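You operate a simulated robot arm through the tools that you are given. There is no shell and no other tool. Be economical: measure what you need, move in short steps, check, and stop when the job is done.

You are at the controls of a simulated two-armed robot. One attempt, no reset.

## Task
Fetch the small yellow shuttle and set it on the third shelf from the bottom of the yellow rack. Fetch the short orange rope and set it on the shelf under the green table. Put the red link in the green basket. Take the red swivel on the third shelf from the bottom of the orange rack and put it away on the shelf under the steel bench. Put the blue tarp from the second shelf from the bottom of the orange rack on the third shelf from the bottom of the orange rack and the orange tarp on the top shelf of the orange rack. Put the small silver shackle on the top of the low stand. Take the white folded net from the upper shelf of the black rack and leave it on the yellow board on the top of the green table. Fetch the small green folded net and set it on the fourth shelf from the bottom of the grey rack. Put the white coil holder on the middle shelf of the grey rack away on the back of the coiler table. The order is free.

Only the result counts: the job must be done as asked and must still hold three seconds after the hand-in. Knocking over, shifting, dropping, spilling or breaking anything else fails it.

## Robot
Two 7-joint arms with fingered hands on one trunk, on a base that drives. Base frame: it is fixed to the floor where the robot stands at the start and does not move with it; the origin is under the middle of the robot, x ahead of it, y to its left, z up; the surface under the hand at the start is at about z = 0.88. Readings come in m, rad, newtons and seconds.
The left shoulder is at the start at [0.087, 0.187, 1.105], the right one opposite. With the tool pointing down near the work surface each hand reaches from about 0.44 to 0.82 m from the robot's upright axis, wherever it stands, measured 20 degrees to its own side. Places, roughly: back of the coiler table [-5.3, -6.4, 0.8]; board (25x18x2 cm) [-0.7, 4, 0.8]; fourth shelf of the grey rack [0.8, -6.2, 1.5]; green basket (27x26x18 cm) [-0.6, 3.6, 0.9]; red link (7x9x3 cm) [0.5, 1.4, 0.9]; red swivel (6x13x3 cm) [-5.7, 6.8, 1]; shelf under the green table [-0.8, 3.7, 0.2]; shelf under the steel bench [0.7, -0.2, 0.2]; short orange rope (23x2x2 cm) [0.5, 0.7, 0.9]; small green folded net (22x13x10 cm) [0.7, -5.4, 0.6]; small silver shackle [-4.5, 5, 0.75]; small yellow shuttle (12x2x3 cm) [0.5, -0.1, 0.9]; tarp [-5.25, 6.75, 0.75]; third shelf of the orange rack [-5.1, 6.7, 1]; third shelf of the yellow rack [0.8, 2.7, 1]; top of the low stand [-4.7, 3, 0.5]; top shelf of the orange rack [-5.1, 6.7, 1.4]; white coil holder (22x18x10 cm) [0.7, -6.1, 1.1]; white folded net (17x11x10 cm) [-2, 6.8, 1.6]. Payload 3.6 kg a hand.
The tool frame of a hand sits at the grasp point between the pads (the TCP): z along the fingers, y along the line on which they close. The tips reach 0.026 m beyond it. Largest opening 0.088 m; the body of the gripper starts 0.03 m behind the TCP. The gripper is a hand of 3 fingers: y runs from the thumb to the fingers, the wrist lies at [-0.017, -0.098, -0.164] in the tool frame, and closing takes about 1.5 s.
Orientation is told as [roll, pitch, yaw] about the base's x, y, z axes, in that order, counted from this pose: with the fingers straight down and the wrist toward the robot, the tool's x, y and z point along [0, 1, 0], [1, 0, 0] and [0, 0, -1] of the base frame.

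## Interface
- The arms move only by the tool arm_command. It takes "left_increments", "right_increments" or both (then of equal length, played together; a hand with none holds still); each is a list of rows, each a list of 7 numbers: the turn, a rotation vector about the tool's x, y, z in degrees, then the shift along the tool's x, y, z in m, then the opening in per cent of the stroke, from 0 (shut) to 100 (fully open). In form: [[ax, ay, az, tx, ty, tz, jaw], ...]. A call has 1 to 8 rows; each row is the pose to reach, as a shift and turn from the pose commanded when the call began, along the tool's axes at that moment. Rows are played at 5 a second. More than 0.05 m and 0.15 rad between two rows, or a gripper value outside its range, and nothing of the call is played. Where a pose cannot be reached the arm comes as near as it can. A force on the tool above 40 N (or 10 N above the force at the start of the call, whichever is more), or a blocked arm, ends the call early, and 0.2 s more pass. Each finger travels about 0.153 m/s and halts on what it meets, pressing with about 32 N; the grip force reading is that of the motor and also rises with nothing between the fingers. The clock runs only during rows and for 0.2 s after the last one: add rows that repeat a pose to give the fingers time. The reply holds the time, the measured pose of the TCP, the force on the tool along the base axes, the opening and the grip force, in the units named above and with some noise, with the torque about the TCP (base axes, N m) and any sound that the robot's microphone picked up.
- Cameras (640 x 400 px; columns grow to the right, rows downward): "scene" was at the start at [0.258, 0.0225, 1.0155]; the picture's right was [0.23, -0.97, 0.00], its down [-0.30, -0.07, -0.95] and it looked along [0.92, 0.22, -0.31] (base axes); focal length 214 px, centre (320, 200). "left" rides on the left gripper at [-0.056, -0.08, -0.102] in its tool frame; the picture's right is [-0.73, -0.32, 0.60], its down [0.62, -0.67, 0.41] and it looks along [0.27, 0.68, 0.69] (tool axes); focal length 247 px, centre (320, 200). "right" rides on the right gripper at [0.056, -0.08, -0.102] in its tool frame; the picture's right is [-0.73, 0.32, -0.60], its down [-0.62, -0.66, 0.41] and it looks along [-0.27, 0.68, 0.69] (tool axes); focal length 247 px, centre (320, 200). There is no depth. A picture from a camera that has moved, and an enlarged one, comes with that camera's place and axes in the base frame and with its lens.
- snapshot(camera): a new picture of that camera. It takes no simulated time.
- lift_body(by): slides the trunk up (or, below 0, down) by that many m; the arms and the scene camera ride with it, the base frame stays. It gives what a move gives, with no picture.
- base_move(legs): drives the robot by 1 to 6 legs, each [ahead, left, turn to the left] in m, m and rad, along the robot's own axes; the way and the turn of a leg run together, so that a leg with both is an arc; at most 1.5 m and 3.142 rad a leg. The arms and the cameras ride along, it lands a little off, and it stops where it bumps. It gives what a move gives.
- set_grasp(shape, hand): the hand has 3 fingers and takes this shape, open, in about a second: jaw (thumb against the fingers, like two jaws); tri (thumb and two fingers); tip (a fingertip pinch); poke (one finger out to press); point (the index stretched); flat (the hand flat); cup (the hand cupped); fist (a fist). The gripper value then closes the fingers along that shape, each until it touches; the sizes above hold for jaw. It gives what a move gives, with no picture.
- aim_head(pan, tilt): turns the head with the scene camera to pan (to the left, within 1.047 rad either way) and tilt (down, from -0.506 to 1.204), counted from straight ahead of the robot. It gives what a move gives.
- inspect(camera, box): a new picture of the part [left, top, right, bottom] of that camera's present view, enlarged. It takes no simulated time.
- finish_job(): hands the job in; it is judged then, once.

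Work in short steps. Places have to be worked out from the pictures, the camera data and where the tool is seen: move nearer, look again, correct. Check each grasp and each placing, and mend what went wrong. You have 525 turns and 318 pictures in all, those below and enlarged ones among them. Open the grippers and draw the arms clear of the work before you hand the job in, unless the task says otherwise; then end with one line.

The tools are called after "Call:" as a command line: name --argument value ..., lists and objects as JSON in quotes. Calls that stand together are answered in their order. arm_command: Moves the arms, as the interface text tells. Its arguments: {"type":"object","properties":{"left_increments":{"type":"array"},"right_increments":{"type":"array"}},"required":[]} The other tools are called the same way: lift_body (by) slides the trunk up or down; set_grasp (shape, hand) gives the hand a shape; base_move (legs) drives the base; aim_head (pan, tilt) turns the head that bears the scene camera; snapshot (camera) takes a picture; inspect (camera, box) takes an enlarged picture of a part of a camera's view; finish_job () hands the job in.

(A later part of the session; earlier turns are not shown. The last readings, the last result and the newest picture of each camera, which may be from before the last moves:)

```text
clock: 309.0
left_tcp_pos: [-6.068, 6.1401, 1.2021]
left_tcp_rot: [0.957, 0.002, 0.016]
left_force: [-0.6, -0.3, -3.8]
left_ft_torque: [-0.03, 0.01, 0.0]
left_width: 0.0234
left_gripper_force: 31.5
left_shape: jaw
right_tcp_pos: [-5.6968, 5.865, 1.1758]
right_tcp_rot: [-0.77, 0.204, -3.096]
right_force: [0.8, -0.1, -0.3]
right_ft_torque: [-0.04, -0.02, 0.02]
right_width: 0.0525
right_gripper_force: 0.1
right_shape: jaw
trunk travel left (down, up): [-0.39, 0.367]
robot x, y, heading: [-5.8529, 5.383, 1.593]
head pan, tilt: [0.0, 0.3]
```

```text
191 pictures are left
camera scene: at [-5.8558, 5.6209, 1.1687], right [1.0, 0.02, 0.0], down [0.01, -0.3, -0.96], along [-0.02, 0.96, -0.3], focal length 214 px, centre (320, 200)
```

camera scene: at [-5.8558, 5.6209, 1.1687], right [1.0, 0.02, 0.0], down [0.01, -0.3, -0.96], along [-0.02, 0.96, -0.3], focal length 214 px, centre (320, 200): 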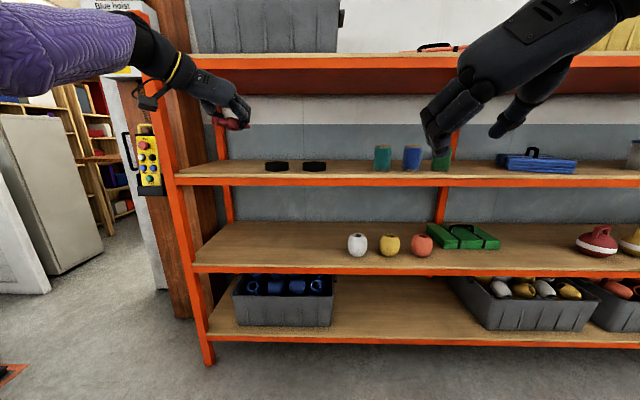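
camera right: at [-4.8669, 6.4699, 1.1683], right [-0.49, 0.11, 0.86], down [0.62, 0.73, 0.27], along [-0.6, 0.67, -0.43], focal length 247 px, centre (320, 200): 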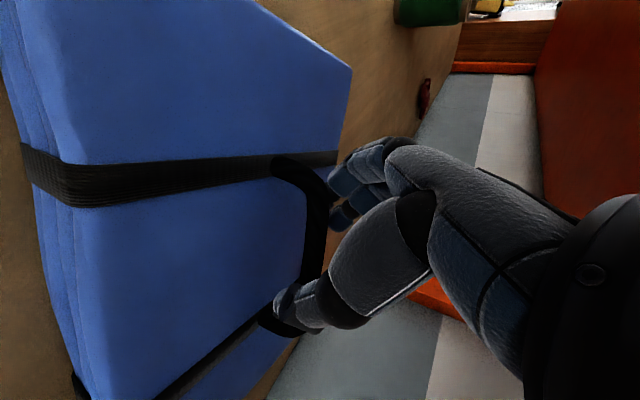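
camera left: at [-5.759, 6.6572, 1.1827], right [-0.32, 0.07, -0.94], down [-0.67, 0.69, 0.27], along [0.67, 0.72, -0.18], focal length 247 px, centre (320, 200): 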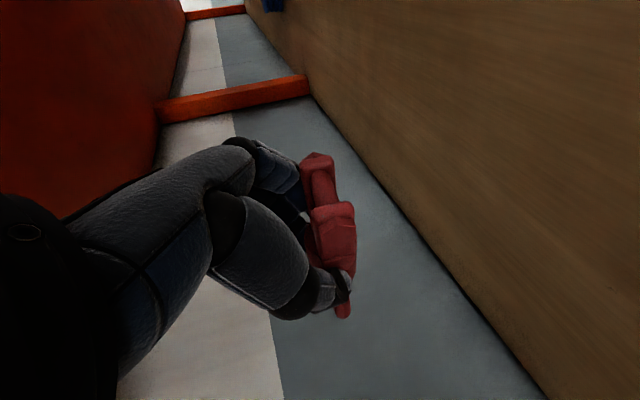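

Next is the silver shackle on the wooden bench. I'll move south-west and look at the bench from its west end.

Call:
base_move --legs '[[-0.3, 0.1, 0], [0, 0, -1.3]]'

Call:
aim_head --pan -0.2 --tilt 0.35

Call:
snapshot --camera "scene"

```text
clock: 314.3
left_tcp_pos: [-5.2763, 5.4988, 1.2009]
left_tcp_rot: [0.959, 0.001, -1.28]
left_force: [-0.9, 0.0, -3.7]
left_ft_torque: [-0.04, 0.08, 0.02]
left_width: 0.0233
left_gripper_force: 31.5
left_shape: jaw
right_tcp_pos: [-5.4394, 5.0673, 1.1753]
right_tcp_rot: [-0.77, 0.203, 1.893]
right_force: [-1.1, 0.1, 0.2]
right_ft_torque: [-0.02, 0.0, -0.01]
right_width: 0.0524
right_gripper_force: 0.0
right_shape: jaw
trunk travel left (down, up): [-0.39, 0.367]
robot x, y, heading: [-5.9534, 5.0829, 0.295]
head pan, tilt: [0.0, 0.3]
```

```text
clock: 315.0
left_tcp_pos: [-5.2768, 5.4988, 1.1991]
left_tcp_rot: [0.956, 0.002, -1.279]
left_force: [0.1, -0.8, -4.3]
left_ft_torque: [0.02, 0.09, 0.0]
left_width: 0.0235
left_gripper_force: 31.6
left_shape: jaw
right_tcp_pos: [-5.4397, 5.0665, 1.1743]
right_tcp_rot: [-0.771, 0.203, 1.894]
right_force: [-0.7, 0.1, 0.2]
right_ft_torque: [0.0, 0.0, -0.01]
right_width: 0.0525
right_gripper_force: 0.1
right_shape: jaw
trunk travel left (down, up): [-0.39, 0.367]
robot x, y, heading: [-5.9487, 5.0849, 0.295]
head pan, tilt: [-0.201, 0.351]
```

```text
190 pictures are left
camera scene: at [-5.7147, 5.1364, 1.1637], right [0.09, -1.0, 0.0], down [-0.34, -0.03, -0.94], along [0.93, 0.09, -0.34], focal length 214 px, centre (320, 200)
```

scene: 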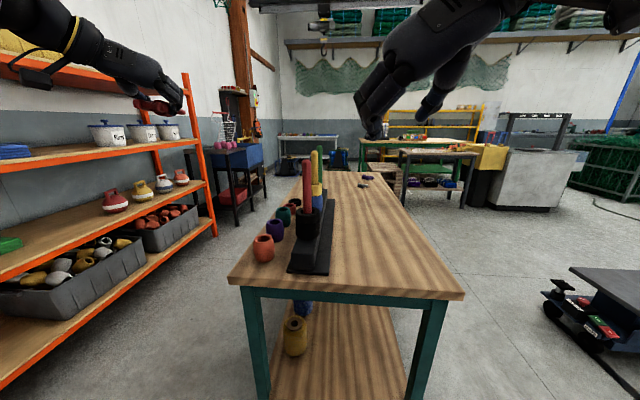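

Call:
inspect --camera "scene" --box '[230, 140, 430, 290]'

```text
2.67 times, centred on (330, 215) of scene
camera zoom: at [-5.7147, 5.1364, 1.1637], right [0.09, -1.0, 0.0], down [-0.34, -0.03, -0.94], along [0.93, 0.09, -0.34], focal length 572 px, centre (293, 160)
```

zoom: 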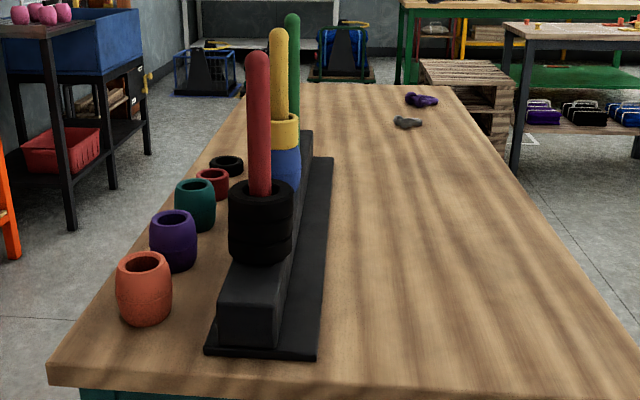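

The silver shackle is at about (-4.30, 4.98), near the bench's south-east corner. I'll go around to the south side and face north.

Call:
base_move --legs '[[0, 0, -0.295], [0, -0.7, 0], [0.7, 0, 0]]'

Call:
aim_head --pan -0.4 --tilt 0.5

Call:
snapshot --camera "scene"

```text
clock: 323.2
left_tcp_pos: [-4.4729, 4.6213, 1.1993]
left_tcp_rot: [0.955, 0.001, -1.555]
left_force: [0.1, -0.8, -4.1]
left_ft_torque: [-0.01, 0.09, 0.02]
left_width: 0.0232
left_gripper_force: 32.0
left_shape: jaw
right_tcp_pos: [-4.7488, 4.249, 1.1752]
right_tcp_rot: [-0.769, 0.202, 1.615]
right_force: [-0.4, 0.6, 0.1]
right_ft_torque: [-0.02, -0.06, 0.02]
right_width: 0.0525
right_gripper_force: 0.0
right_shape: jaw
trunk travel left (down, up): [-0.39, 0.367]
robot x, y, heading: [-5.2341, 4.404, 0.013]
head pan, tilt: [-0.201, 0.351]
```

```text
clock: 324.0
left_tcp_pos: [-4.4744, 4.6198, 1.2011]
left_tcp_rot: [0.957, 0.0, -1.557]
left_force: [0.1, 0.2, -3.8]
left_ft_torque: [-0.01, 0.06, -0.03]
left_width: 0.0233
left_gripper_force: 32.3
left_shape: jaw
right_tcp_pos: [-4.75, 4.249, 1.1752]
right_tcp_rot: [-0.772, 0.204, 1.614]
right_force: [-0.3, 0.0, 0.2]
right_ft_torque: [-0.01, -0.01, 0.0]
right_width: 0.0524
right_gripper_force: 0.0
right_shape: jaw
trunk travel left (down, up): [-0.39, 0.367]
robot x, y, heading: [-5.2317, 4.4062, 0.017]
head pan, tilt: [-0.4, 0.499]
```

```text
188 pictures are left
camera scene: at [-5.0016, 4.3758, 1.1501], right [-0.37, -0.93, 0.0], down [-0.44, 0.18, -0.88], along [0.81, -0.33, -0.48], focal length 214 px, centre (320, 200)
```

scene: 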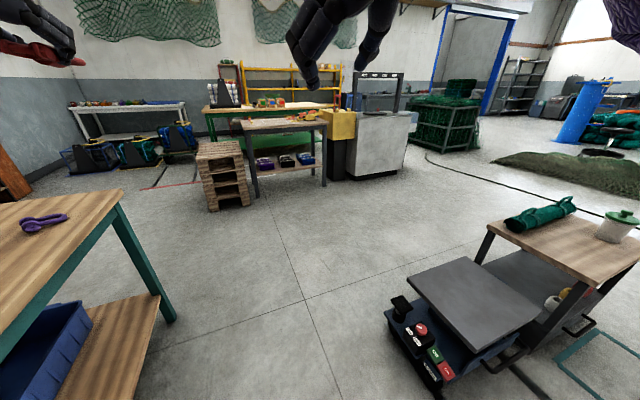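

The low stand is the small wooden table at about (-4.71, 3.05). I'll continue to the shackle: drive ahead and turn north.

Call:
base_move --legs '[[0.8, 0.03, 0], [0, 0, 1.555]]'

Call:
aim_head --pan 0 --tilt 0.6

Call:
snapshot --camera "scene"

```text
clock: 332.0
left_tcp_pos: [-4.6152, 5.2204, 1.1998]
left_tcp_rot: [0.957, 0.002, -0.03]
left_force: [-0.2, -0.2, -4.6]
left_ft_torque: [-0.07, -0.02, 0.0]
left_width: 0.0229
left_gripper_force: 31.8
left_shape: jaw
right_tcp_pos: [-4.2572, 4.9272, 1.1748]
right_tcp_rot: [-0.772, 0.204, 3.141]
right_force: [-1.1, 0.3, -0.2]
right_ft_torque: [0.01, 0.02, -0.02]
right_width: 0.0525
right_gripper_force: 0.0
right_shape: jaw
trunk travel left (down, up): [-0.39, 0.367]
robot x, y, heading: [-4.439, 4.4533, 1.545]
head pan, tilt: [-0.4, 0.499]
```

```text
clock: 332.8
left_tcp_pos: [-4.6166, 5.2197, 1.2005]
left_tcp_rot: [0.956, 0.001, -0.029]
left_force: [0.6, -0.5, -3.8]
left_ft_torque: [-0.08, 0.0, 0.0]
left_width: 0.0231
left_gripper_force: 32.0
left_shape: jaw
right_tcp_pos: [-4.2587, 4.9283, 1.1737]
right_tcp_rot: [-0.772, 0.204, 3.142]
right_force: [-0.6, 0.0, 0.1]
right_ft_torque: [0.0, -0.02, -0.05]
right_width: 0.0526
right_gripper_force: 0.0
right_shape: jaw
trunk travel left (down, up): [-0.39, 0.367]
robot x, y, heading: [-4.433, 4.4496, 1.542]
head pan, tilt: [0.0, 0.6]
```

```text
187 pictures are left
camera scene: at [-4.4283, 4.6871, 1.141], right [1.0, -0.03, 0.0], down [-0.02, -0.57, -0.82], along [0.02, 0.82, -0.57], focal length 214 px, centre (320, 200)
```

scene: 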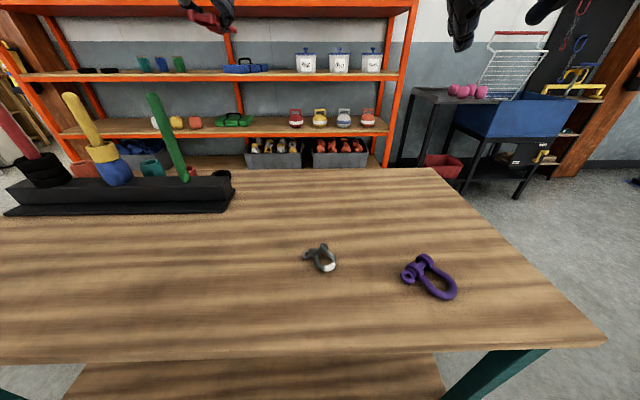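

Call:
inspect --camera "scene" --box '[280, 225, 380, 290]'

Call:
snapshot --camera "right"

```text
6.15 times, centred on (330, 258) of scene
camera zoom: at [-4.4283, 4.6871, 1.141], right [1.0, -0.03, 0.0], down [-0.02, -0.57, -0.82], along [0.02, 0.82, -0.57], focal length 1320 px, centre (258, -154)
```

zoom: 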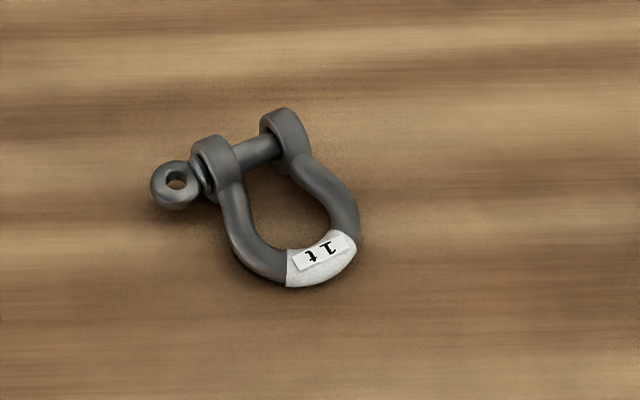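

```text
185 pictures are left
camera right: at [-4.186, 4.8179, 1.2256], right [-0.5, 0.11, 0.86], down [0.62, 0.73, 0.27], along [-0.6, 0.67, -0.44], focal length 247 px, centre (320, 200)
```

right: 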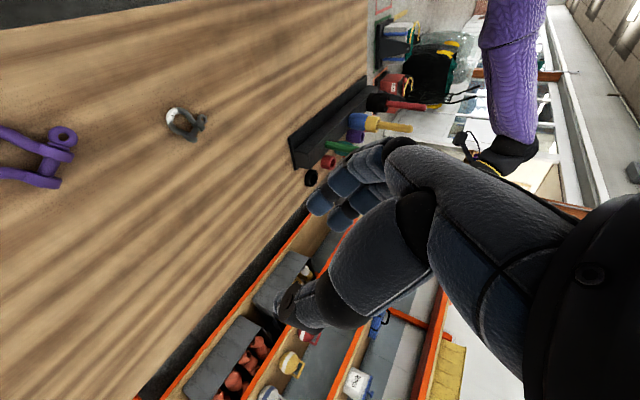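

The shackle lies flat, centred at about (-4.416, 5.002). I'll turn the right hand to point down at yaw +33° to grip between pin and bow.

Call:
arm_command --right_increments '[[1.25, 4.6, 6, 0, 0, 0, 85], [2.5, 9.2, 12, 0, 0, 0, 85], [3.75, 13.8, 18, 0, 0, 0, 85], [5, 18.4, 24, 0, 0, 0, 85], [6.25, 23, 30, 0, 0, 0, 85], [7.5, 27.7, 36, 0, 0, 0, 85], [8.75, 32.3, 42, 0, 0, 0, 85], [10, 36.9, 48, 0, 0, 0, 85]]'

Call:
arm_command --right_increments '[[1.25, 4.6, 6, 0, 0, 0, 85], [2.5, 9.2, 11.9, 0, 0, 0, 85], [2.5, 9.2, 11.9, 0, 0, 0, 85]]'

```text
clock: 334.6
left_tcp_pos: [-4.6166, 5.2197, 1.1992]
left_tcp_rot: [0.955, 0.002, -0.03]
left_force: [-0.4, 0.3, -4.2]
left_ft_torque: [-0.04, -0.05, -0.05]
left_width: 0.0231
left_gripper_force: 31.7
left_shape: jaw
right_tcp_pos: [-4.2572, 4.9283, 1.1735]
right_tcp_rot: [-0.162, -0.027, 2.326]
right_force: [-0.6, 0.6, -0.3]
right_ft_torque: [0.01, 0.01, -0.01]
right_width: 0.0745
right_gripper_force: 0.0
right_shape: jaw
trunk travel left (down, up): [-0.39, 0.367]
robot x, y, heading: [-4.435, 4.4514, 1.545]
head pan, tilt: [0.0, 0.6]
```

```text
clock: 335.4
left_tcp_pos: [-4.6157, 5.2183, 1.1997]
left_tcp_rot: [0.956, 0.003, -0.029]
left_force: [0.4, 0.3, -4.2]
left_ft_torque: [-0.04, -0.01, 0.01]
left_width: 0.0231
left_gripper_force: 32.2
left_shape: jaw
right_tcp_pos: [-4.2573, 4.9277, 1.1759]
right_tcp_rot: [0.004, 0.002, 2.117]
right_force: [0.4, -0.5, -0.3]
right_ft_torque: [0.04, 0.0, -0.01]
right_width: 0.0746
right_gripper_force: 0.1
right_shape: jaw
trunk travel left (down, up): [-0.39, 0.367]
robot x, y, heading: [-4.4357, 4.4516, 1.544]
head pan, tilt: [0.0, 0.6]
```

Call:
arm_command --right_increments '[[0, 0, 0, 0.016, 0.024, 0.035, 85], [0, 0, 0, 0.032, 0.048, 0.07, 85], [0, 0, 0, 0.048, 0.072, 0.11, 85], [0, 0, 0, 0.064, 0.096, 0.15, 85], [0, 0, 0, 0.08, 0.12, 0.19, 85], [0, 0, 0, 0.097, 0.146, 0.22, 85], [0, 0, 0, 0.097, 0.146, 0.265, 85]]'

Call:
snapshot --camera "right"

Call:
inspect --camera "scene" --box '[240, 160, 400, 290]'

```text
clock: 337.0
left_tcp_pos: [-4.6149, 5.2199, 1.1994]
left_tcp_rot: [0.955, 0.001, -0.028]
left_force: [0.3, -0.2, -4.2]
left_ft_torque: [-0.05, -0.01, -0.01]
left_width: 0.0231
left_gripper_force: 31.5
left_shape: jaw
right_tcp_pos: [-4.4175, 5.003, 0.9096]
right_tcp_rot: [0.001, 0.0, 2.119]
right_force: [-0.6, -0.1, -0.3]
right_ft_torque: [-0.02, -0.01, 0.03]
right_width: 0.0745
right_gripper_force: 0.0
right_shape: jaw
trunk travel left (down, up): [-0.39, 0.367]
robot x, y, heading: [-4.4349, 4.4558, 1.546]
head pan, tilt: [0.0, 0.6]
```

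```text
184 pictures are left
camera right: at [-4.4232, 4.9065, 1.0115], right [0.46, 0.65, 0.6], down [0.88, -0.24, -0.41], along [-0.12, 0.72, -0.69], focal length 247 px, centre (320, 200)
```

right: 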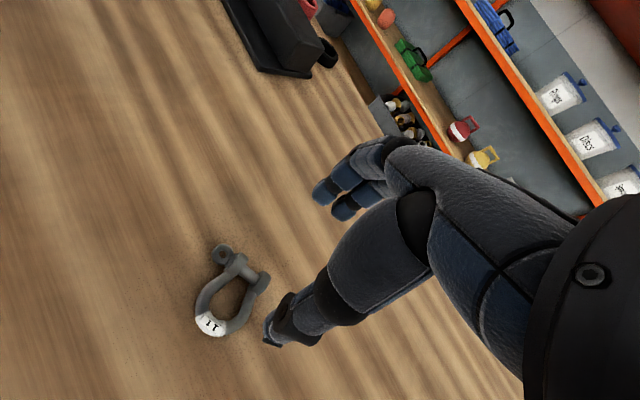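

```text
3.08 times, centred on (320, 225) of scene
camera zoom: at [-4.4279, 4.6871, 1.1409], right [1.0, -0.03, 0.0], down [-0.02, -0.57, -0.82], along [0.02, 0.82, -0.57], focal length 660 px, centre (320, 123)
```

zoom: 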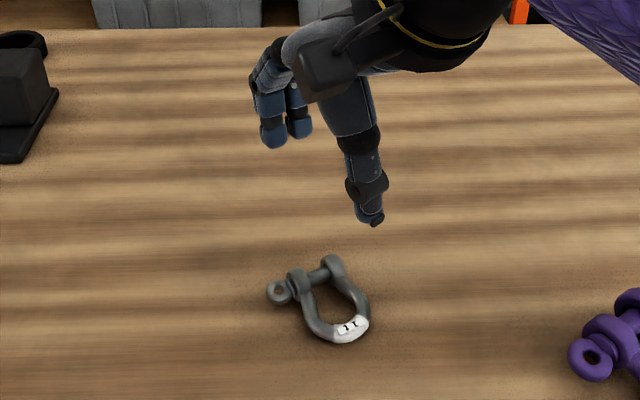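

I'll open fully, correct by ~1 cm, and descend to 0.80.

Call:
arm_command --right_increments '[[0, 0, 0, -0.006, -0.008, 0.03, 100], [0, 0, 0, -0.006, -0.008, 0.07, 100], [0, 0, 0, -0.006, -0.008, 0.107, 100], [0, 0, 0, -0.006, -0.008, 0.107, 100]]'

Call:
snapshot --camera "right"

Call:
inspect --camera "scene" --box '[260, 190, 380, 290]'

```text
clock: 338.0
left_tcp_pos: [-4.617, 5.2197, 1.2]
left_tcp_rot: [0.957, 0.002, -0.03]
left_force: [0.2, 0.4, -4.2]
left_ft_torque: [-0.09, -0.01, 0.0]
left_width: 0.0229
left_gripper_force: 32.6
left_shape: jaw
right_tcp_pos: [-4.4084, 4.9979, 0.8049]
right_tcp_rot: [0.0, -0.004, 2.117]
right_force: [2.4, -1.5, 8.5]
right_ft_torque: [0.35, 0.18, -0.05]
right_width: 0.0873
right_gripper_force: 0.0
right_shape: jaw
trunk travel left (down, up): [-0.39, 0.367]
robot x, y, heading: [-4.4416, 4.4494, 1.543]
head pan, tilt: [0.0, 0.6]
```

```text
182 pictures are left
camera right: at [-4.4133, 4.9015, 0.9073], right [0.46, 0.65, 0.6], down [0.88, -0.24, -0.41], along [-0.12, 0.72, -0.68], focal length 247 px, centre (320, 200)
```

right: 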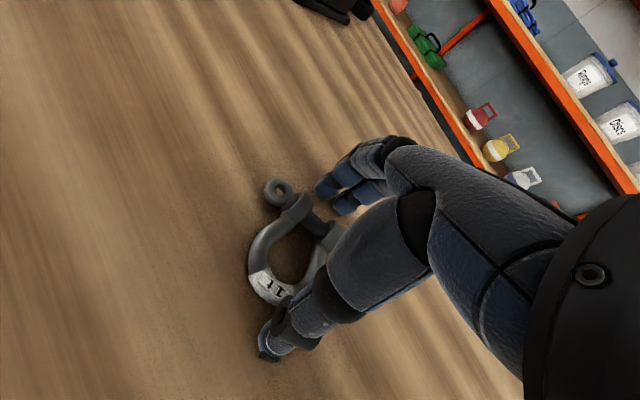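

```text
4.00 times, centred on (320, 240) of scene
camera zoom: at [-4.4283, 4.6864, 1.1413], right [1.0, -0.03, 0.0], down [-0.02, -0.56, -0.83], along [0.02, 0.82, -0.56], focal length 858 px, centre (320, 40)
```

zoom: 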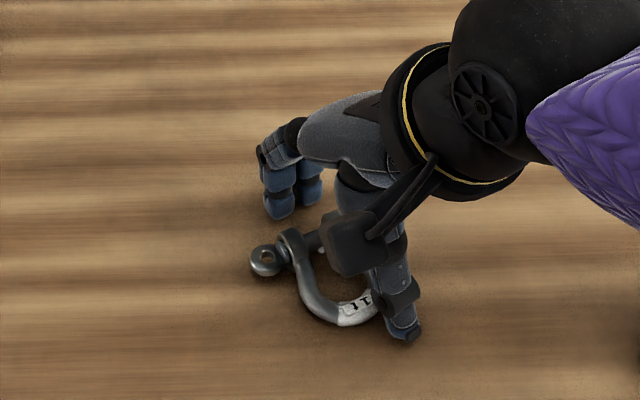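

The bench surface is at z≈0.78. I'll shift ~1.3 cm to centre on the shackle and close.

Call:
arm_command --right_increments '[[0, 0, 0, 0.005, -0.005, -0.004, 100], [0, 0, 0, 0.0094, -0.0095, -0.003, 100], [0, 0, 0, 0.0094, -0.0095, -0.002, 0], [0, 0, 0, 0.0094, -0.0095, -0.002, 0], [0, 0, 0, 0.0094, -0.0095, -0.002, 0]]'

Call:
snapshot --camera "right"

```text
clock: 339.2
left_tcp_pos: [-4.617, 5.2184, 1.2008]
left_tcp_rot: [0.957, 0.001, -0.028]
left_force: [0.7, 1.8, -4.9]
left_ft_torque: [-0.05, -0.02, 0.0]
left_width: 0.023
left_gripper_force: 32.2
left_shape: jaw
right_tcp_pos: [-4.4115, 4.9844, 0.8062]
right_tcp_rot: [0.002, -0.001, 2.117]
right_force: [-0.1, -1.5, 8.7]
right_ft_torque: [-0.37, -0.17, -0.03]
right_width: 0.0557
right_gripper_force: 32.0
right_shape: jaw
trunk travel left (down, up): [-0.39, 0.367]
robot x, y, heading: [-4.4375, 4.4525, 1.543]
head pan, tilt: [0.0, 0.6]
```

```text
180 pictures are left
camera right: at [-4.4171, 4.8879, 0.9092], right [0.46, 0.65, 0.6], down [0.88, -0.24, -0.41], along [-0.12, 0.72, -0.69], focal length 247 px, centre (320, 200)
```

right: 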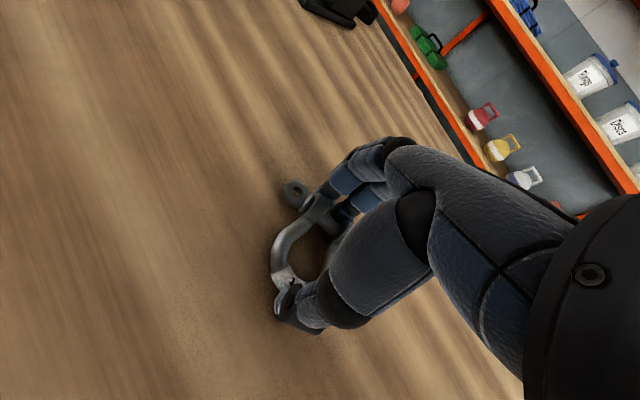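

The grip holds at 56 mm. I'll lift.

Call:
arm_command --right_increments '[[0, 0, 0, 0, 0, -0.03, 0], [0, 0, 0, 0, 0, -0.07, 0], [0, 0, 0, 0, 0, -0.11, 0], [0, 0, 0, 0, 0, -0.15, 0], [0, 0, 0, 0, 0, -0.19, 0], [0, 0, 0, 0, 0, -0.23, 0], [0, 0, 0, 0, 0, -0.27, 0]]'

Call:
snapshot --camera "right"

```text
clock: 340.8
left_tcp_pos: [-4.6157, 5.2201, 1.1997]
left_tcp_rot: [0.957, 0.003, -0.03]
left_force: [-0.8, -0.7, -4.4]
left_ft_torque: [-0.04, -0.02, -0.01]
left_width: 0.0232
left_gripper_force: 32.2
left_shape: jaw
right_tcp_pos: [-4.4106, 4.9862, 1.0761]
right_tcp_rot: [0.001, 0.001, 2.121]
right_force: [0.0, 0.4, -2.4]
right_ft_torque: [-0.01, -0.03, 0.02]
right_width: 0.0556
right_gripper_force: 31.9
right_shape: jaw
trunk travel left (down, up): [-0.39, 0.367]
robot x, y, heading: [-4.434, 4.4529, 1.546]
head pan, tilt: [0.0, 0.6]
```

```text
179 pictures are left
camera right: at [-4.4165, 4.8902, 1.1788], right [0.46, 0.66, 0.6], down [0.88, -0.24, -0.41], along [-0.12, 0.71, -0.69], focal length 247 px, centre (320, 200)
```

right: 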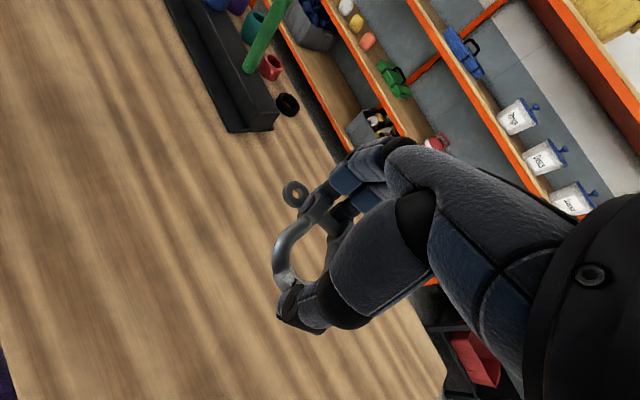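

The shackle is held. I'll go around west of the bench and trolley to the low stand.

Call:
base_move --legs '[[0, 0, 1.6], [1.0, 0, 0], [0, 0, 1.2]]'

Call:
aim_head --pan 0.3 --tilt 0.45

Call:
snapshot --camera "scene"

```text
clock: 352.9
left_tcp_pos: [-5.5431, 3.6623, 1.1994]
left_tcp_rot: [0.955, 0.001, 2.76]
left_force: [0.6, 0.7, -3.7]
left_ft_torque: [0.06, 0.03, -0.01]
left_width: 0.0229
left_gripper_force: 31.9
left_shape: jaw
right_tcp_pos: [-5.6544, 3.9516, 1.0752]
right_tcp_rot: [0.001, 0.001, -1.378]
right_force: [0.3, -0.3, -1.6]
right_ft_torque: [0.01, -0.02, 0.0]
right_width: 0.0546
right_gripper_force: 32.3
right_shape: jaw
trunk travel left (down, up): [-0.39, 0.367]
robot x, y, heading: [-5.4469, 4.4468, -1.948]
head pan, tilt: [0.0, 0.6]
```

```text
clock: 353.7
left_tcp_pos: [-5.543, 3.6634, 1.1996]
left_tcp_rot: [0.957, 0.003, 2.758]
left_force: [-0.4, 0.1, -4.9]
left_ft_torque: [0.11, 0.01, 0.0]
left_width: 0.0227
left_gripper_force: 32.3
left_shape: jaw
right_tcp_pos: [-5.6548, 3.9538, 1.0748]
right_tcp_rot: [0.001, 0.003, -1.376]
right_force: [0.1, -0.4, -1.3]
right_ft_torque: [0.04, 0.0, 0.01]
right_width: 0.0545
right_gripper_force: 32.2
right_shape: jaw
trunk travel left (down, up): [-0.39, 0.367]
robot x, y, heading: [-5.4467, 4.4432, -1.953]
head pan, tilt: [0.3, 0.45]
```

```text
178 pictures are left
camera scene: at [-5.508, 4.2192, 1.1544], right [-1.0, 0.08, 0.0], down [0.04, 0.43, -0.9], along [-0.07, -0.9, -0.44], focal length 214 px, centre (320, 200)
```

scene: 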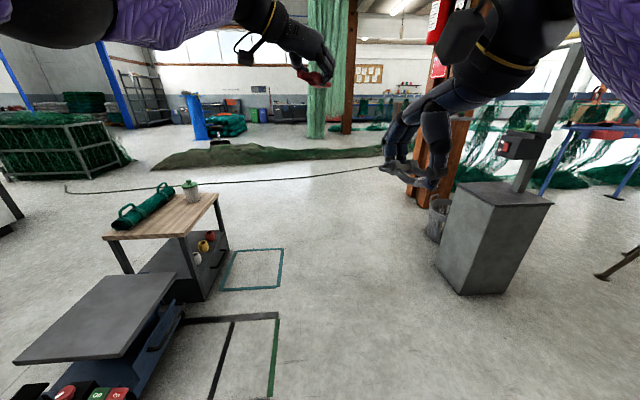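

The stand top spans x -4.89 to -4.48 and y 2.77 to 3.25, free around (-4.76, 3.08). I'll drive to its west side and face east.

Call:
base_move --legs '[[0, 0, 0.38], [1.33, 0.03, 0], [0, 0, 1.57]]'

Call:
aim_head --pan 0 --tilt 0.6

Call:
snapshot --camera "scene"

```text
clock: 365.4
left_tcp_pos: [-4.6584, 3.2849, 1.2003]
left_tcp_rot: [0.957, 0.001, -1.612]
left_force: [-0.9, -0.1, -3.6]
left_ft_torque: [-0.02, 0.05, -0.01]
left_width: 0.0226
left_gripper_force: 32.2
left_shape: jaw
right_tcp_pos: [-4.8944, 3.0802, 1.0748]
right_tcp_rot: [0.002, 0.002, 0.537]
right_force: [0.5, -0.2, -0.8]
right_ft_torque: [0.0, 0.04, 0.01]
right_width: 0.0541
right_gripper_force: 31.7
right_shape: jaw
trunk travel left (down, up): [-0.39, 0.367]
robot x, y, heading: [-5.4286, 3.1126, -0.037]
head pan, tilt: [0.3, 0.45]
```

```text
clock: 366.1
left_tcp_pos: [-4.6596, 3.2831, 1.1987]
left_tcp_rot: [0.954, 0.002, -1.61]
left_force: [0.8, 0.3, -4.5]
left_ft_torque: [0.03, 0.07, -0.03]
left_width: 0.0224
left_gripper_force: 32.1
left_shape: jaw
right_tcp_pos: [-4.8935, 3.0803, 1.075]
right_tcp_rot: [0.003, 0.004, 0.538]
right_force: [-1.0, -0.6, -0.8]
right_ft_torque: [-0.03, -0.02, -0.01]
right_width: 0.0541
right_gripper_force: 31.8
right_shape: jaw
trunk travel left (down, up): [-0.39, 0.367]
robot x, y, heading: [-5.4282, 3.1116, -0.037]
head pan, tilt: [0.0, 0.6]
```

```text
177 pictures are left
camera scene: at [-5.1931, 3.1026, 1.1409], right [-0.04, -1.0, 0.0], down [-0.56, 0.02, -0.82], along [0.82, -0.03, -0.57], focal length 214 px, centre (320, 200)
```

scene: 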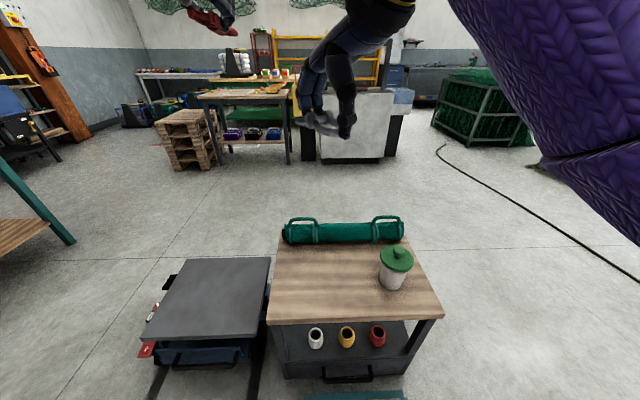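

The free area around (-4.76, 3.09) is confirmed. I'll lower the trunk.

Call:
lift_body --by -0.34

Call:
snapshot --camera "scene"

```text
clock: 369.5
left_tcp_pos: [-4.6595, 3.2838, 0.86]
left_tcp_rot: [0.957, 0.002, -1.61]
left_force: [0.0, -0.8, -5.1]
left_ft_torque: [-0.03, 0.08, 0.03]
left_width: 0.0223
left_gripper_force: 32.2
left_shape: jaw
right_tcp_pos: [-4.8958, 3.0798, 0.7347]
right_tcp_rot: [-0.001, -0.002, 0.538]
right_force: [-0.2, -0.5, -1.0]
right_ft_torque: [-0.01, 0.0, -0.02]
right_width: 0.0544
right_gripper_force: 32.5
right_shape: jaw
trunk travel left (down, up): [-0.05, 0.707]
robot x, y, heading: [-5.4288, 3.1099, -0.041]
head pan, tilt: [0.0, 0.6]
```

```text
176 pictures are left
camera scene: at [-5.1312, 3.1001, 0.771], right [-0.04, -1.0, 0.0], down [-0.57, 0.02, -0.82], along [0.82, -0.03, -0.57], focal length 214 px, centre (320, 200)
```

scene: 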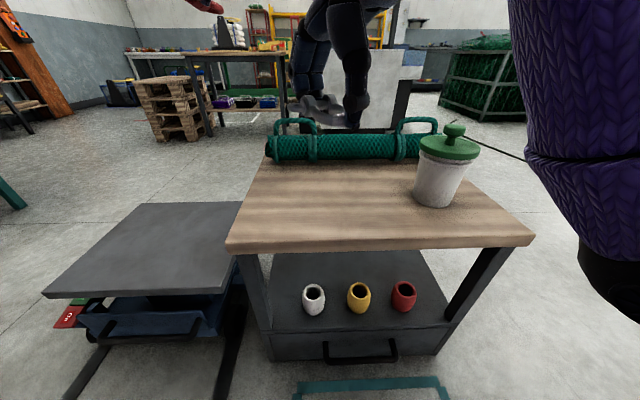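

Call:
arm_command --right_increments '[[0, 0, 0, -0.015, 0.03, 0.02, 0], [0, 0, 0, -0.03, 0.06, 0.05, 0], [0, 0, 0, -0.046, 0.09, 0.08, 0], [0, 0, 0, -0.061, 0.122, 0.11, 0], [0, 0, 0, -0.061, 0.122, 0.15, 0], [0, 0, 0, -0.061, 0.122, 0.18, 0]]'

Call:
snapshot --camera "scene"

Call:
snapshot --camera "right"

```text
clock: 370.9
left_tcp_pos: [-4.6586, 3.2834, 0.8594]
left_tcp_rot: [0.953, 0.002, -1.611]
left_force: [0.9, -0.5, -3.5]
left_ft_torque: [-0.01, 0.04, 0.0]
left_width: 0.0227
left_gripper_force: 31.4
left_shape: jaw
right_tcp_pos: [-4.7574, 3.0909, 0.554]
right_tcp_rot: [0.0, 0.002, 0.539]
right_force: [0.3, -0.7, -1.7]
right_ft_torque: [-0.02, -0.03, 0.01]
right_width: 0.0543
right_gripper_force: 31.5
right_shape: jaw
trunk travel left (down, up): [-0.05, 0.707]
robot x, y, heading: [-5.4287, 3.1126, -0.041]
head pan, tilt: [0.0, 0.6]
```

```text
175 pictures are left
camera scene: at [-5.1309, 3.1001, 0.7708], right [-0.04, -1.0, 0.0], down [-0.57, 0.02, -0.82], along [0.82, -0.03, -0.57], focal length 214 px, centre (320, 200)
```

scene: 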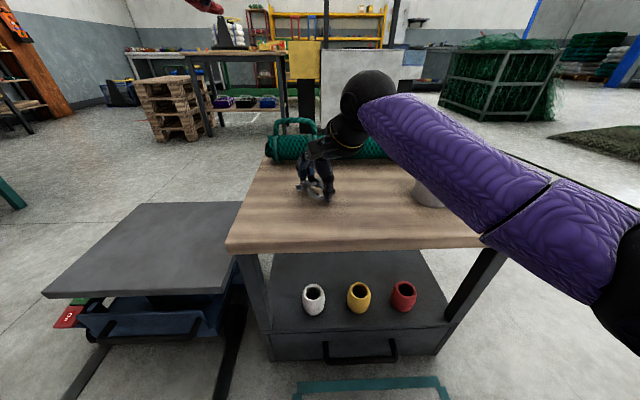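

```text
174 pictures are left
camera right: at [-4.8549, 3.099, 0.6573], right [0.65, -0.47, 0.6], down [-0.25, -0.88, -0.41], along [0.72, 0.12, -0.69], focal length 247 px, centre (320, 200)
```

right: 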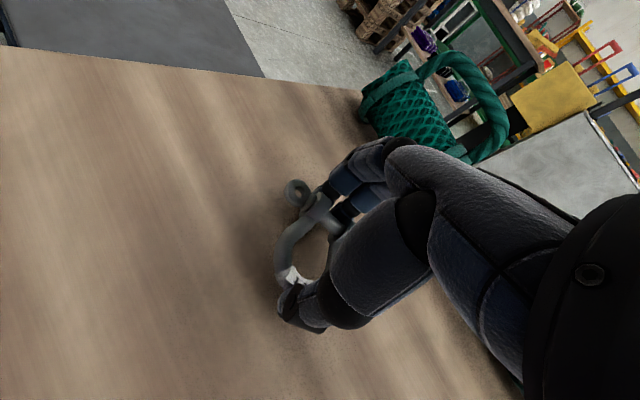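

I'll lower to contact.

Call:
arm_command --right_increments '[[0, 0, 0, 0, 0, 0.01, 0], [0, 0, 0, 0, 0, 0.02, 0], [0, 0, 0, 0, 0, 0.026, 0]]'

```text
clock: 371.6
left_tcp_pos: [-4.6601, 3.2828, 0.8578]
left_tcp_rot: [0.95, 0.003, -1.609]
left_force: [0.0, 0.7, -4.3]
left_ft_torque: [-0.01, 0.06, 0.0]
left_width: 0.0224
left_gripper_force: 32.3
left_shape: jaw
right_tcp_pos: [-4.7521, 3.0949, 0.5476]
right_tcp_rot: [0.0, -0.031, 0.537]
right_force: [-2.9, -2.4, 18.4]
right_ft_torque: [-0.43, 0.75, 0.0]
right_width: 0.0517
right_gripper_force: 32.3
right_shape: jaw
trunk travel left (down, up): [-0.05, 0.707]
robot x, y, heading: [-5.4257, 3.1112, -0.039]
head pan, tilt: [0.0, 0.6]
stopped in row 3 (right hand): the force on the tool passed its limit at 44 N (the readings are from after the stop); the commanded pose is now the measured one
```

Contact at z≈0.548. I'll raise slightly, then open and withdraw.

Call:
arm_command --right_increments '[[0, 0, 0, 0, 0, -0.003, 0], [0, 0, 0, 0, 0, -0.003, 70], [0, 0, 0, 0, 0, -0.003, 95], [0, 0, 0, 0, 0, -0.003, 95], [0, 0, 0, 0, 0, -0.04, 95], [0, 0, 0, 0, 0, -0.08, 95], [0, 0, 0, 0, 0, -0.12, 95]]'

Call:
snapshot --camera "right"

Call:
snapshot --camera "scene"

```text
clock: 373.2
left_tcp_pos: [-4.6593, 3.2832, 0.86]
left_tcp_rot: [0.955, 0.002, -1.611]
left_force: [-0.3, 0.2, -4.0]
left_ft_torque: [-0.02, 0.09, 0.0]
left_width: 0.0223
left_gripper_force: 31.7
left_shape: jaw
right_tcp_pos: [-4.7569, 3.093, 0.6629]
right_tcp_rot: [0.003, -0.022, 0.536]
right_force: [0.1, 0.5, 0.1]
right_ft_torque: [0.0, -0.01, 0.01]
right_width: 0.0831
right_gripper_force: 0.1
right_shape: jaw
trunk travel left (down, up): [-0.05, 0.707]
robot x, y, heading: [-5.4315, 3.1098, -0.042]
head pan, tilt: [0.0, 0.6]
```

```text
173 pictures are left
camera right: at [-4.8556, 3.1006, 0.7646], right [0.64, -0.48, 0.6], down [-0.24, -0.87, -0.43], along [0.73, 0.13, -0.67], focal length 247 px, centre (320, 200)
```

right: 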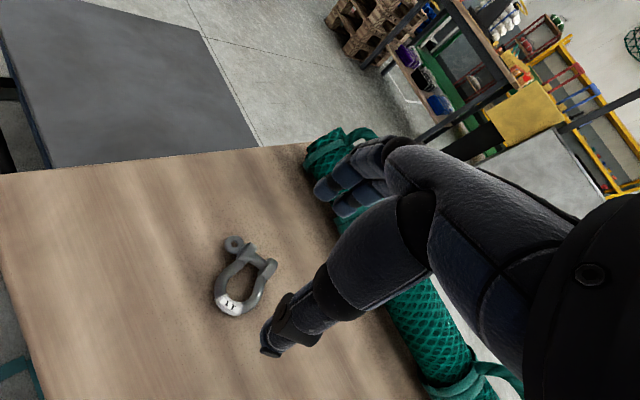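

```text
172 pictures are left
camera scene: at [-5.1312, 3.1, 0.7709], right [-0.04, -1.0, 0.0], down [-0.57, 0.02, -0.82], along [0.82, -0.03, -0.57], focal length 214 px, centre (320, 200)
```

scene: 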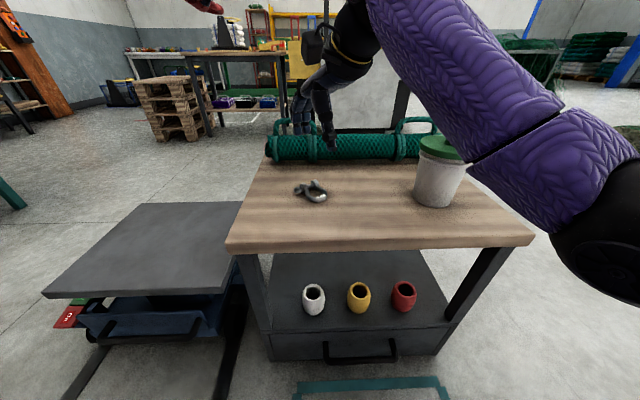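

The shackle is on the stand. I'll raise, back off and retrace towards the black rack.

Call:
lift_body --by 0.34

Call:
base_move --legs '[[-0.1, 0, 0.04], [-0.05, 1.31, 0], [1.0, 0, 0], [1.1, 0, 0]]'

Call:
aim_head --pan 0.4 --tilt 0.4

Call:
snapshot --camera "scene"

```text
clock: 376.5
left_tcp_pos: [-4.6592, 3.2833, 1.199]
left_tcp_rot: [0.953, 0.004, -1.611]
left_force: [0.1, -0.2, -2.9]
left_ft_torque: [-0.01, 0.07, -0.01]
left_width: 0.0225
left_gripper_force: 32.3
left_shape: jaw
right_tcp_pos: [-4.7556, 3.0925, 1.0015]
right_tcp_rot: [0.002, -0.02, 0.537]
right_force: [0.0, 0.2, 0.0]
right_ft_torque: [0.02, -0.03, 0.0]
right_width: 0.0832
right_gripper_force: 0.1
right_shape: jaw
trunk travel left (down, up): [-0.39, 0.367]
robot x, y, heading: [-5.4298, 3.1082, -0.038]
head pan, tilt: [0.0, 0.6]
```

```text
clock: 394.1
left_tcp_pos: [-2.7333, 4.742, 1.1994]
left_tcp_rot: [0.954, 0.002, -1.539]
left_force: [0.3, -0.3, -4.9]
left_ft_torque: [-0.01, 0.08, -0.02]
left_width: 0.0222
left_gripper_force: 31.9
left_shape: jaw
right_tcp_pos: [-2.8164, 4.5444, 1.0009]
right_tcp_rot: [0.0, -0.022, 0.609]
right_force: [-0.1, 0.3, -0.8]
right_ft_torque: [-0.02, -0.01, 0.0]
right_width: 0.0833
right_gripper_force: 0.1
right_shape: jaw
trunk travel left (down, up): [-0.39, 0.367]
robot x, y, heading: [-3.4884, 4.5136, 0.03]
head pan, tilt: [0.0, 0.6]
```

```text
clock: 394.9
left_tcp_pos: [-2.7344, 4.7421, 1.1996]
left_tcp_rot: [0.955, 0.0, -1.538]
left_force: [0.1, 1.2, -5.2]
left_ft_torque: [0.0, 0.07, 0.01]
left_width: 0.0225
left_gripper_force: 31.9
left_shape: jaw
right_tcp_pos: [-2.8175, 4.5445, 1.0022]
right_tcp_rot: [0.001, -0.022, 0.608]
right_force: [0.6, 0.6, -0.9]
right_ft_torque: [0.05, -0.02, 0.0]
right_width: 0.0832
right_gripper_force: 0.0
right_shape: jaw
trunk travel left (down, up): [-0.39, 0.367]
robot x, y, heading: [-3.4897, 4.5134, 0.035]
head pan, tilt: [0.4, 0.4]
```

```text
171 pictures are left
camera scene: at [-3.2584, 4.5593, 1.1591], right [0.42, -0.91, 0.0], down [-0.35, -0.16, -0.92], along [0.84, 0.39, -0.39], focal length 214 px, centre (320, 200)
```

scene: 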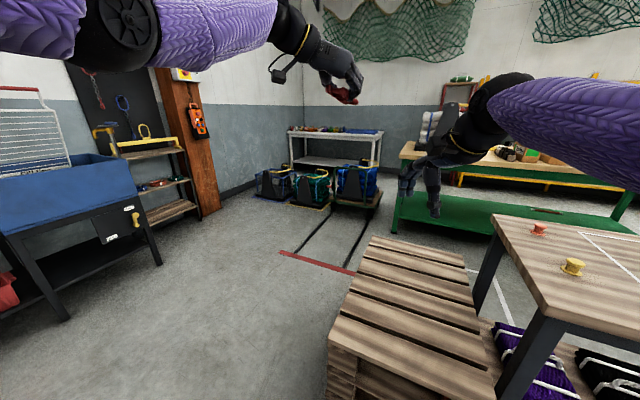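

Call:
base_move --legs '[[0, 1.2, -0.03], [1.3, 0, 0], [0, 0, 1.57]]'

Call:
lift_body --by 0.36

Call:
aim_head --pan 0 --tilt 0.1

Call:
snapshot --camera "scene"

```text
clock: 411.0
left_tcp_pos: [-2.388, 6.4587, 1.2006]
left_tcp_rot: [0.954, 0.002, -0.023]
left_force: [0.3, 0.0, -4.5]
left_ft_torque: [-0.07, -0.02, -0.02]
left_width: 0.0222
left_gripper_force: 32.0
left_shape: jaw
right_tcp_pos: [-2.1953, 6.366, 1.0007]
right_tcp_rot: [0.002, -0.022, 2.128]
right_force: [0.1, 0.2, -0.3]
right_ft_torque: [-0.01, 0.04, -0.02]
right_width: 0.0833
right_gripper_force: 0.1
right_shape: jaw
trunk travel left (down, up): [-0.39, 0.367]
robot x, y, heading: [-2.2041, 5.6932, 1.552]
head pan, tilt: [0.4, 0.4]
```

```text
clock: 414.5
left_tcp_pos: [-2.3895, 6.4399, 1.5987]
left_tcp_rot: [1.007, 0.001, -0.02]
left_force: [0.2, -0.2, -4.2]
left_ft_torque: [-0.09, -0.01, 0.0]
left_width: 0.0224
left_gripper_force: 32.4
left_shape: jaw
right_tcp_pos: [-2.1964, 6.3605, 1.3803]
right_tcp_rot: [-0.013, -0.042, 2.127]
right_force: [0.1, -0.1, 0.0]
right_ft_torque: [0.02, -0.02, -0.03]
right_width: 0.0833
right_gripper_force: 0.0
right_shape: jaw
trunk travel left (down, up): [-0.75, 0.007]
robot x, y, heading: [-2.2021, 5.6949, 1.551]
head pan, tilt: [0.4, 0.4]
```

```text
clock: 415.4
left_tcp_pos: [-2.3886, 6.4407, 1.5973]
left_tcp_rot: [1.008, 0.002, -0.024]
left_force: [-0.3, 0.4, -4.1]
left_ft_torque: [-0.07, -0.01, 0.0]
left_width: 0.0225
left_gripper_force: 31.9
left_shape: jaw
right_tcp_pos: [-2.1938, 6.3617, 1.3812]
right_tcp_rot: [-0.013, -0.044, 2.126]
right_force: [0.2, -0.6, -0.1]
right_ft_torque: [0.01, 0.01, -0.01]
right_width: 0.0835
right_gripper_force: 0.1
right_shape: jaw
trunk travel left (down, up): [-0.75, 0.007]
robot x, y, heading: [-2.2025, 5.6923, 1.552]
head pan, tilt: [0.0, 0.099]
```

```text
170 pictures are left
camera scene: at [-2.1963, 5.917, 1.5557], right [1.0, -0.02, 0.0], down [0.0, -0.1, -0.99], along [0.02, 0.99, -0.1], focal length 214 px, centre (320, 200)
```

scene: 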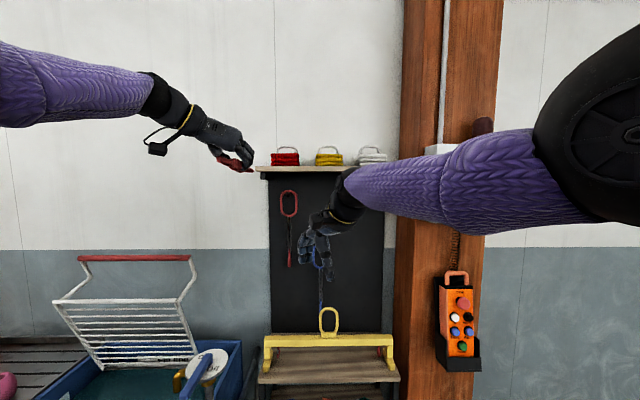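

Call:
inspect --camera "scene" --box '[240, 120, 420, 200]'

```text
3.56 times, centred on (330, 160) of scene
camera zoom: at [-2.1963, 5.917, 1.5557], right [1.0, -0.02, 0.0], down [0.0, -0.1, -0.99], along [0.02, 0.99, -0.1], focal length 763 px, centre (284, 342)
```

zoom: 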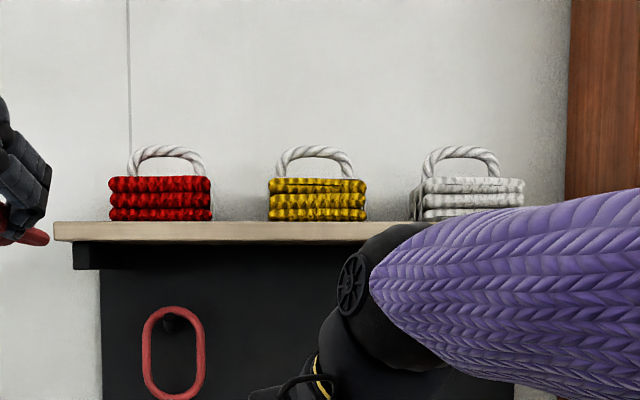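

The white net has a lateral rope handle at about (-1.985, 6.765, 1.675). I'll lower and retract the left hand, while orienting and raising the right.

Call:
arm_command --left_increments '[[0, 0, 0, -0.043, 0, -0.0025, 0], [0, 0, 0, -0.086, 0, -0.005, 0], [0, 0, 0, -0.129, 0, -0.0075, 0], [0, 0, 0, -0.172, 0, -0.01, 0], [0, 0, 0, -0.215, 0, -0.0125, 0], [0, 0, 0, -0.258, 0, -0.015, 0], [0, 0, 0, -0.301, 0, -0.017, 0], [0, 0, 0, -0.344, 0, -0.0195, 0]]' --right_increments '[[-3.6, -1.1, 4, 0, 0, -0.035, 60], [-7.3, -2.1, 8, 0, 0, -0.07, 60], [-10.9, -3.2, 12.1, 0, 0, -0.11, 60], [-14.5, -4.3, 16.1, 0, 0, -0.15, 60], [-18.2, -5.4, 20.1, 0, 0, -0.19, 60], [-21.8, -6.4, 24.1, 0, 0, -0.23, 60], [-25.5, -7.5, 28.2, 0, 0, -0.27, 60], [-29.1, -8.6, 32.2, 0, 0, -0.31, 60]]'

Call:
snapshot --camera "scene"

```text
clock: 417.2
left_tcp_pos: [-2.3943, 6.2379, 1.319]
left_tcp_rot: [1.009, 0.003, -0.023]
left_force: [-1.0, 0.0, -4.4]
left_ft_torque: [-0.05, -0.02, -0.01]
left_width: 0.0222
left_gripper_force: 31.2
left_shape: jaw
right_tcp_pos: [-2.2152, 6.3923, 1.7037]
right_tcp_rot: [0.128, -0.521, 1.519]
right_force: [1.7, -0.2, 0.4]
right_ft_torque: [-0.04, 0.07, 0.08]
right_width: 0.053
right_gripper_force: 0.0
right_shape: jaw
right hand out of reach, approached as far as the arm can: row 1, 2, 3, 4, 5, 6, 7, 8
trunk travel left (down, up): [-0.75, 0.007]
robot x, y, heading: [-2.2, 5.6908, 1.553]
head pan, tilt: [0.0, 0.099]
```

```text
168 pictures are left
camera scene: at [-2.1968, 5.9149, 1.5561], right [1.0, -0.02, 0.0], down [0.0, -0.1, -1.0], along [0.02, 0.99, -0.1], focal length 214 px, centre (320, 200)
```

scene: 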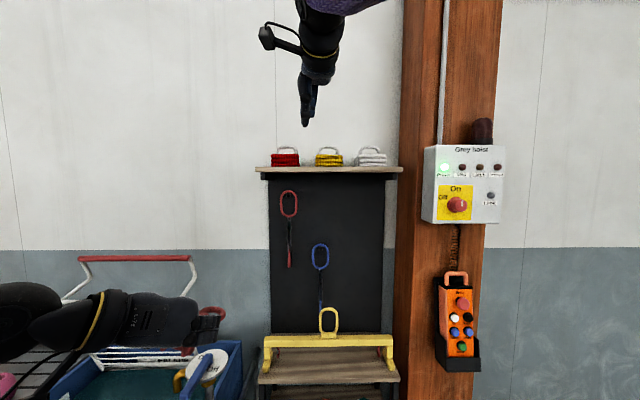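

I'll shift right first, then forward, so the hand lines up with the white net.

Call:
base_move --legs '[[0, -0.2, 0.015], [0.25, 0, 0]]'

Call:
snapshot --camera "scene"

Call:
snapshot --camera "right"

```text
clock: 420.2
left_tcp_pos: [-2.2042, 6.4885, 1.319]
left_tcp_rot: [1.008, 0.006, -0.006]
left_force: [-0.1, 0.2, -3.7]
left_ft_torque: [-0.09, 0.0, -0.01]
left_width: 0.022
left_gripper_force: 31.8
left_shape: jaw
right_tcp_pos: [-2.0133, 6.6502, 1.7074]
right_tcp_rot: [0.016, -0.566, 1.561]
right_force: [-0.1, -0.3, 1.0]
right_ft_torque: [0.03, -0.01, 0.0]
right_width: 0.0532
right_gripper_force: 0.0
right_shape: jaw
trunk travel left (down, up): [-0.75, 0.007]
robot x, y, heading: [-2.0031, 5.9438, 1.564]
head pan, tilt: [0.0, 0.099]
```

```text
167 pictures are left
camera scene: at [-2.0015, 6.1673, 1.556], right [1.0, 0.0, 0.0], down [0.0, -0.1, -1.0], along [0.0, 1.0, -0.1], focal length 214 px, centre (320, 200)
```

scene: 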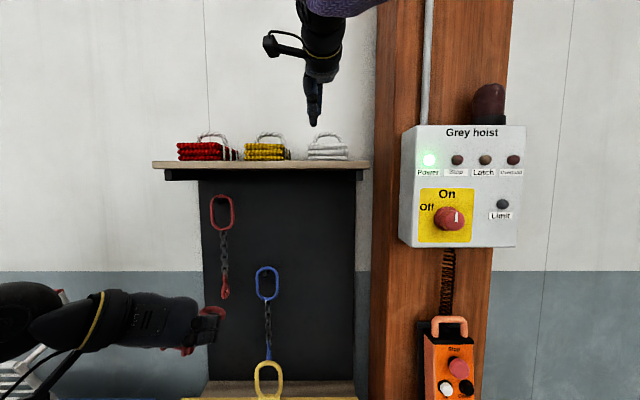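

```text
166 pictures are left
camera right: at [-2.0695, 6.5284, 1.7514], right [0.74, -0.06, 0.67], down [0.61, -0.34, -0.71], along [0.27, 0.94, -0.22], focal length 247 px, centre (320, 200)
```

right: 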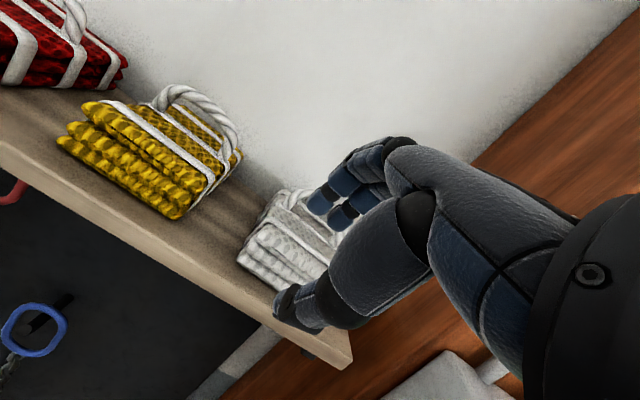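

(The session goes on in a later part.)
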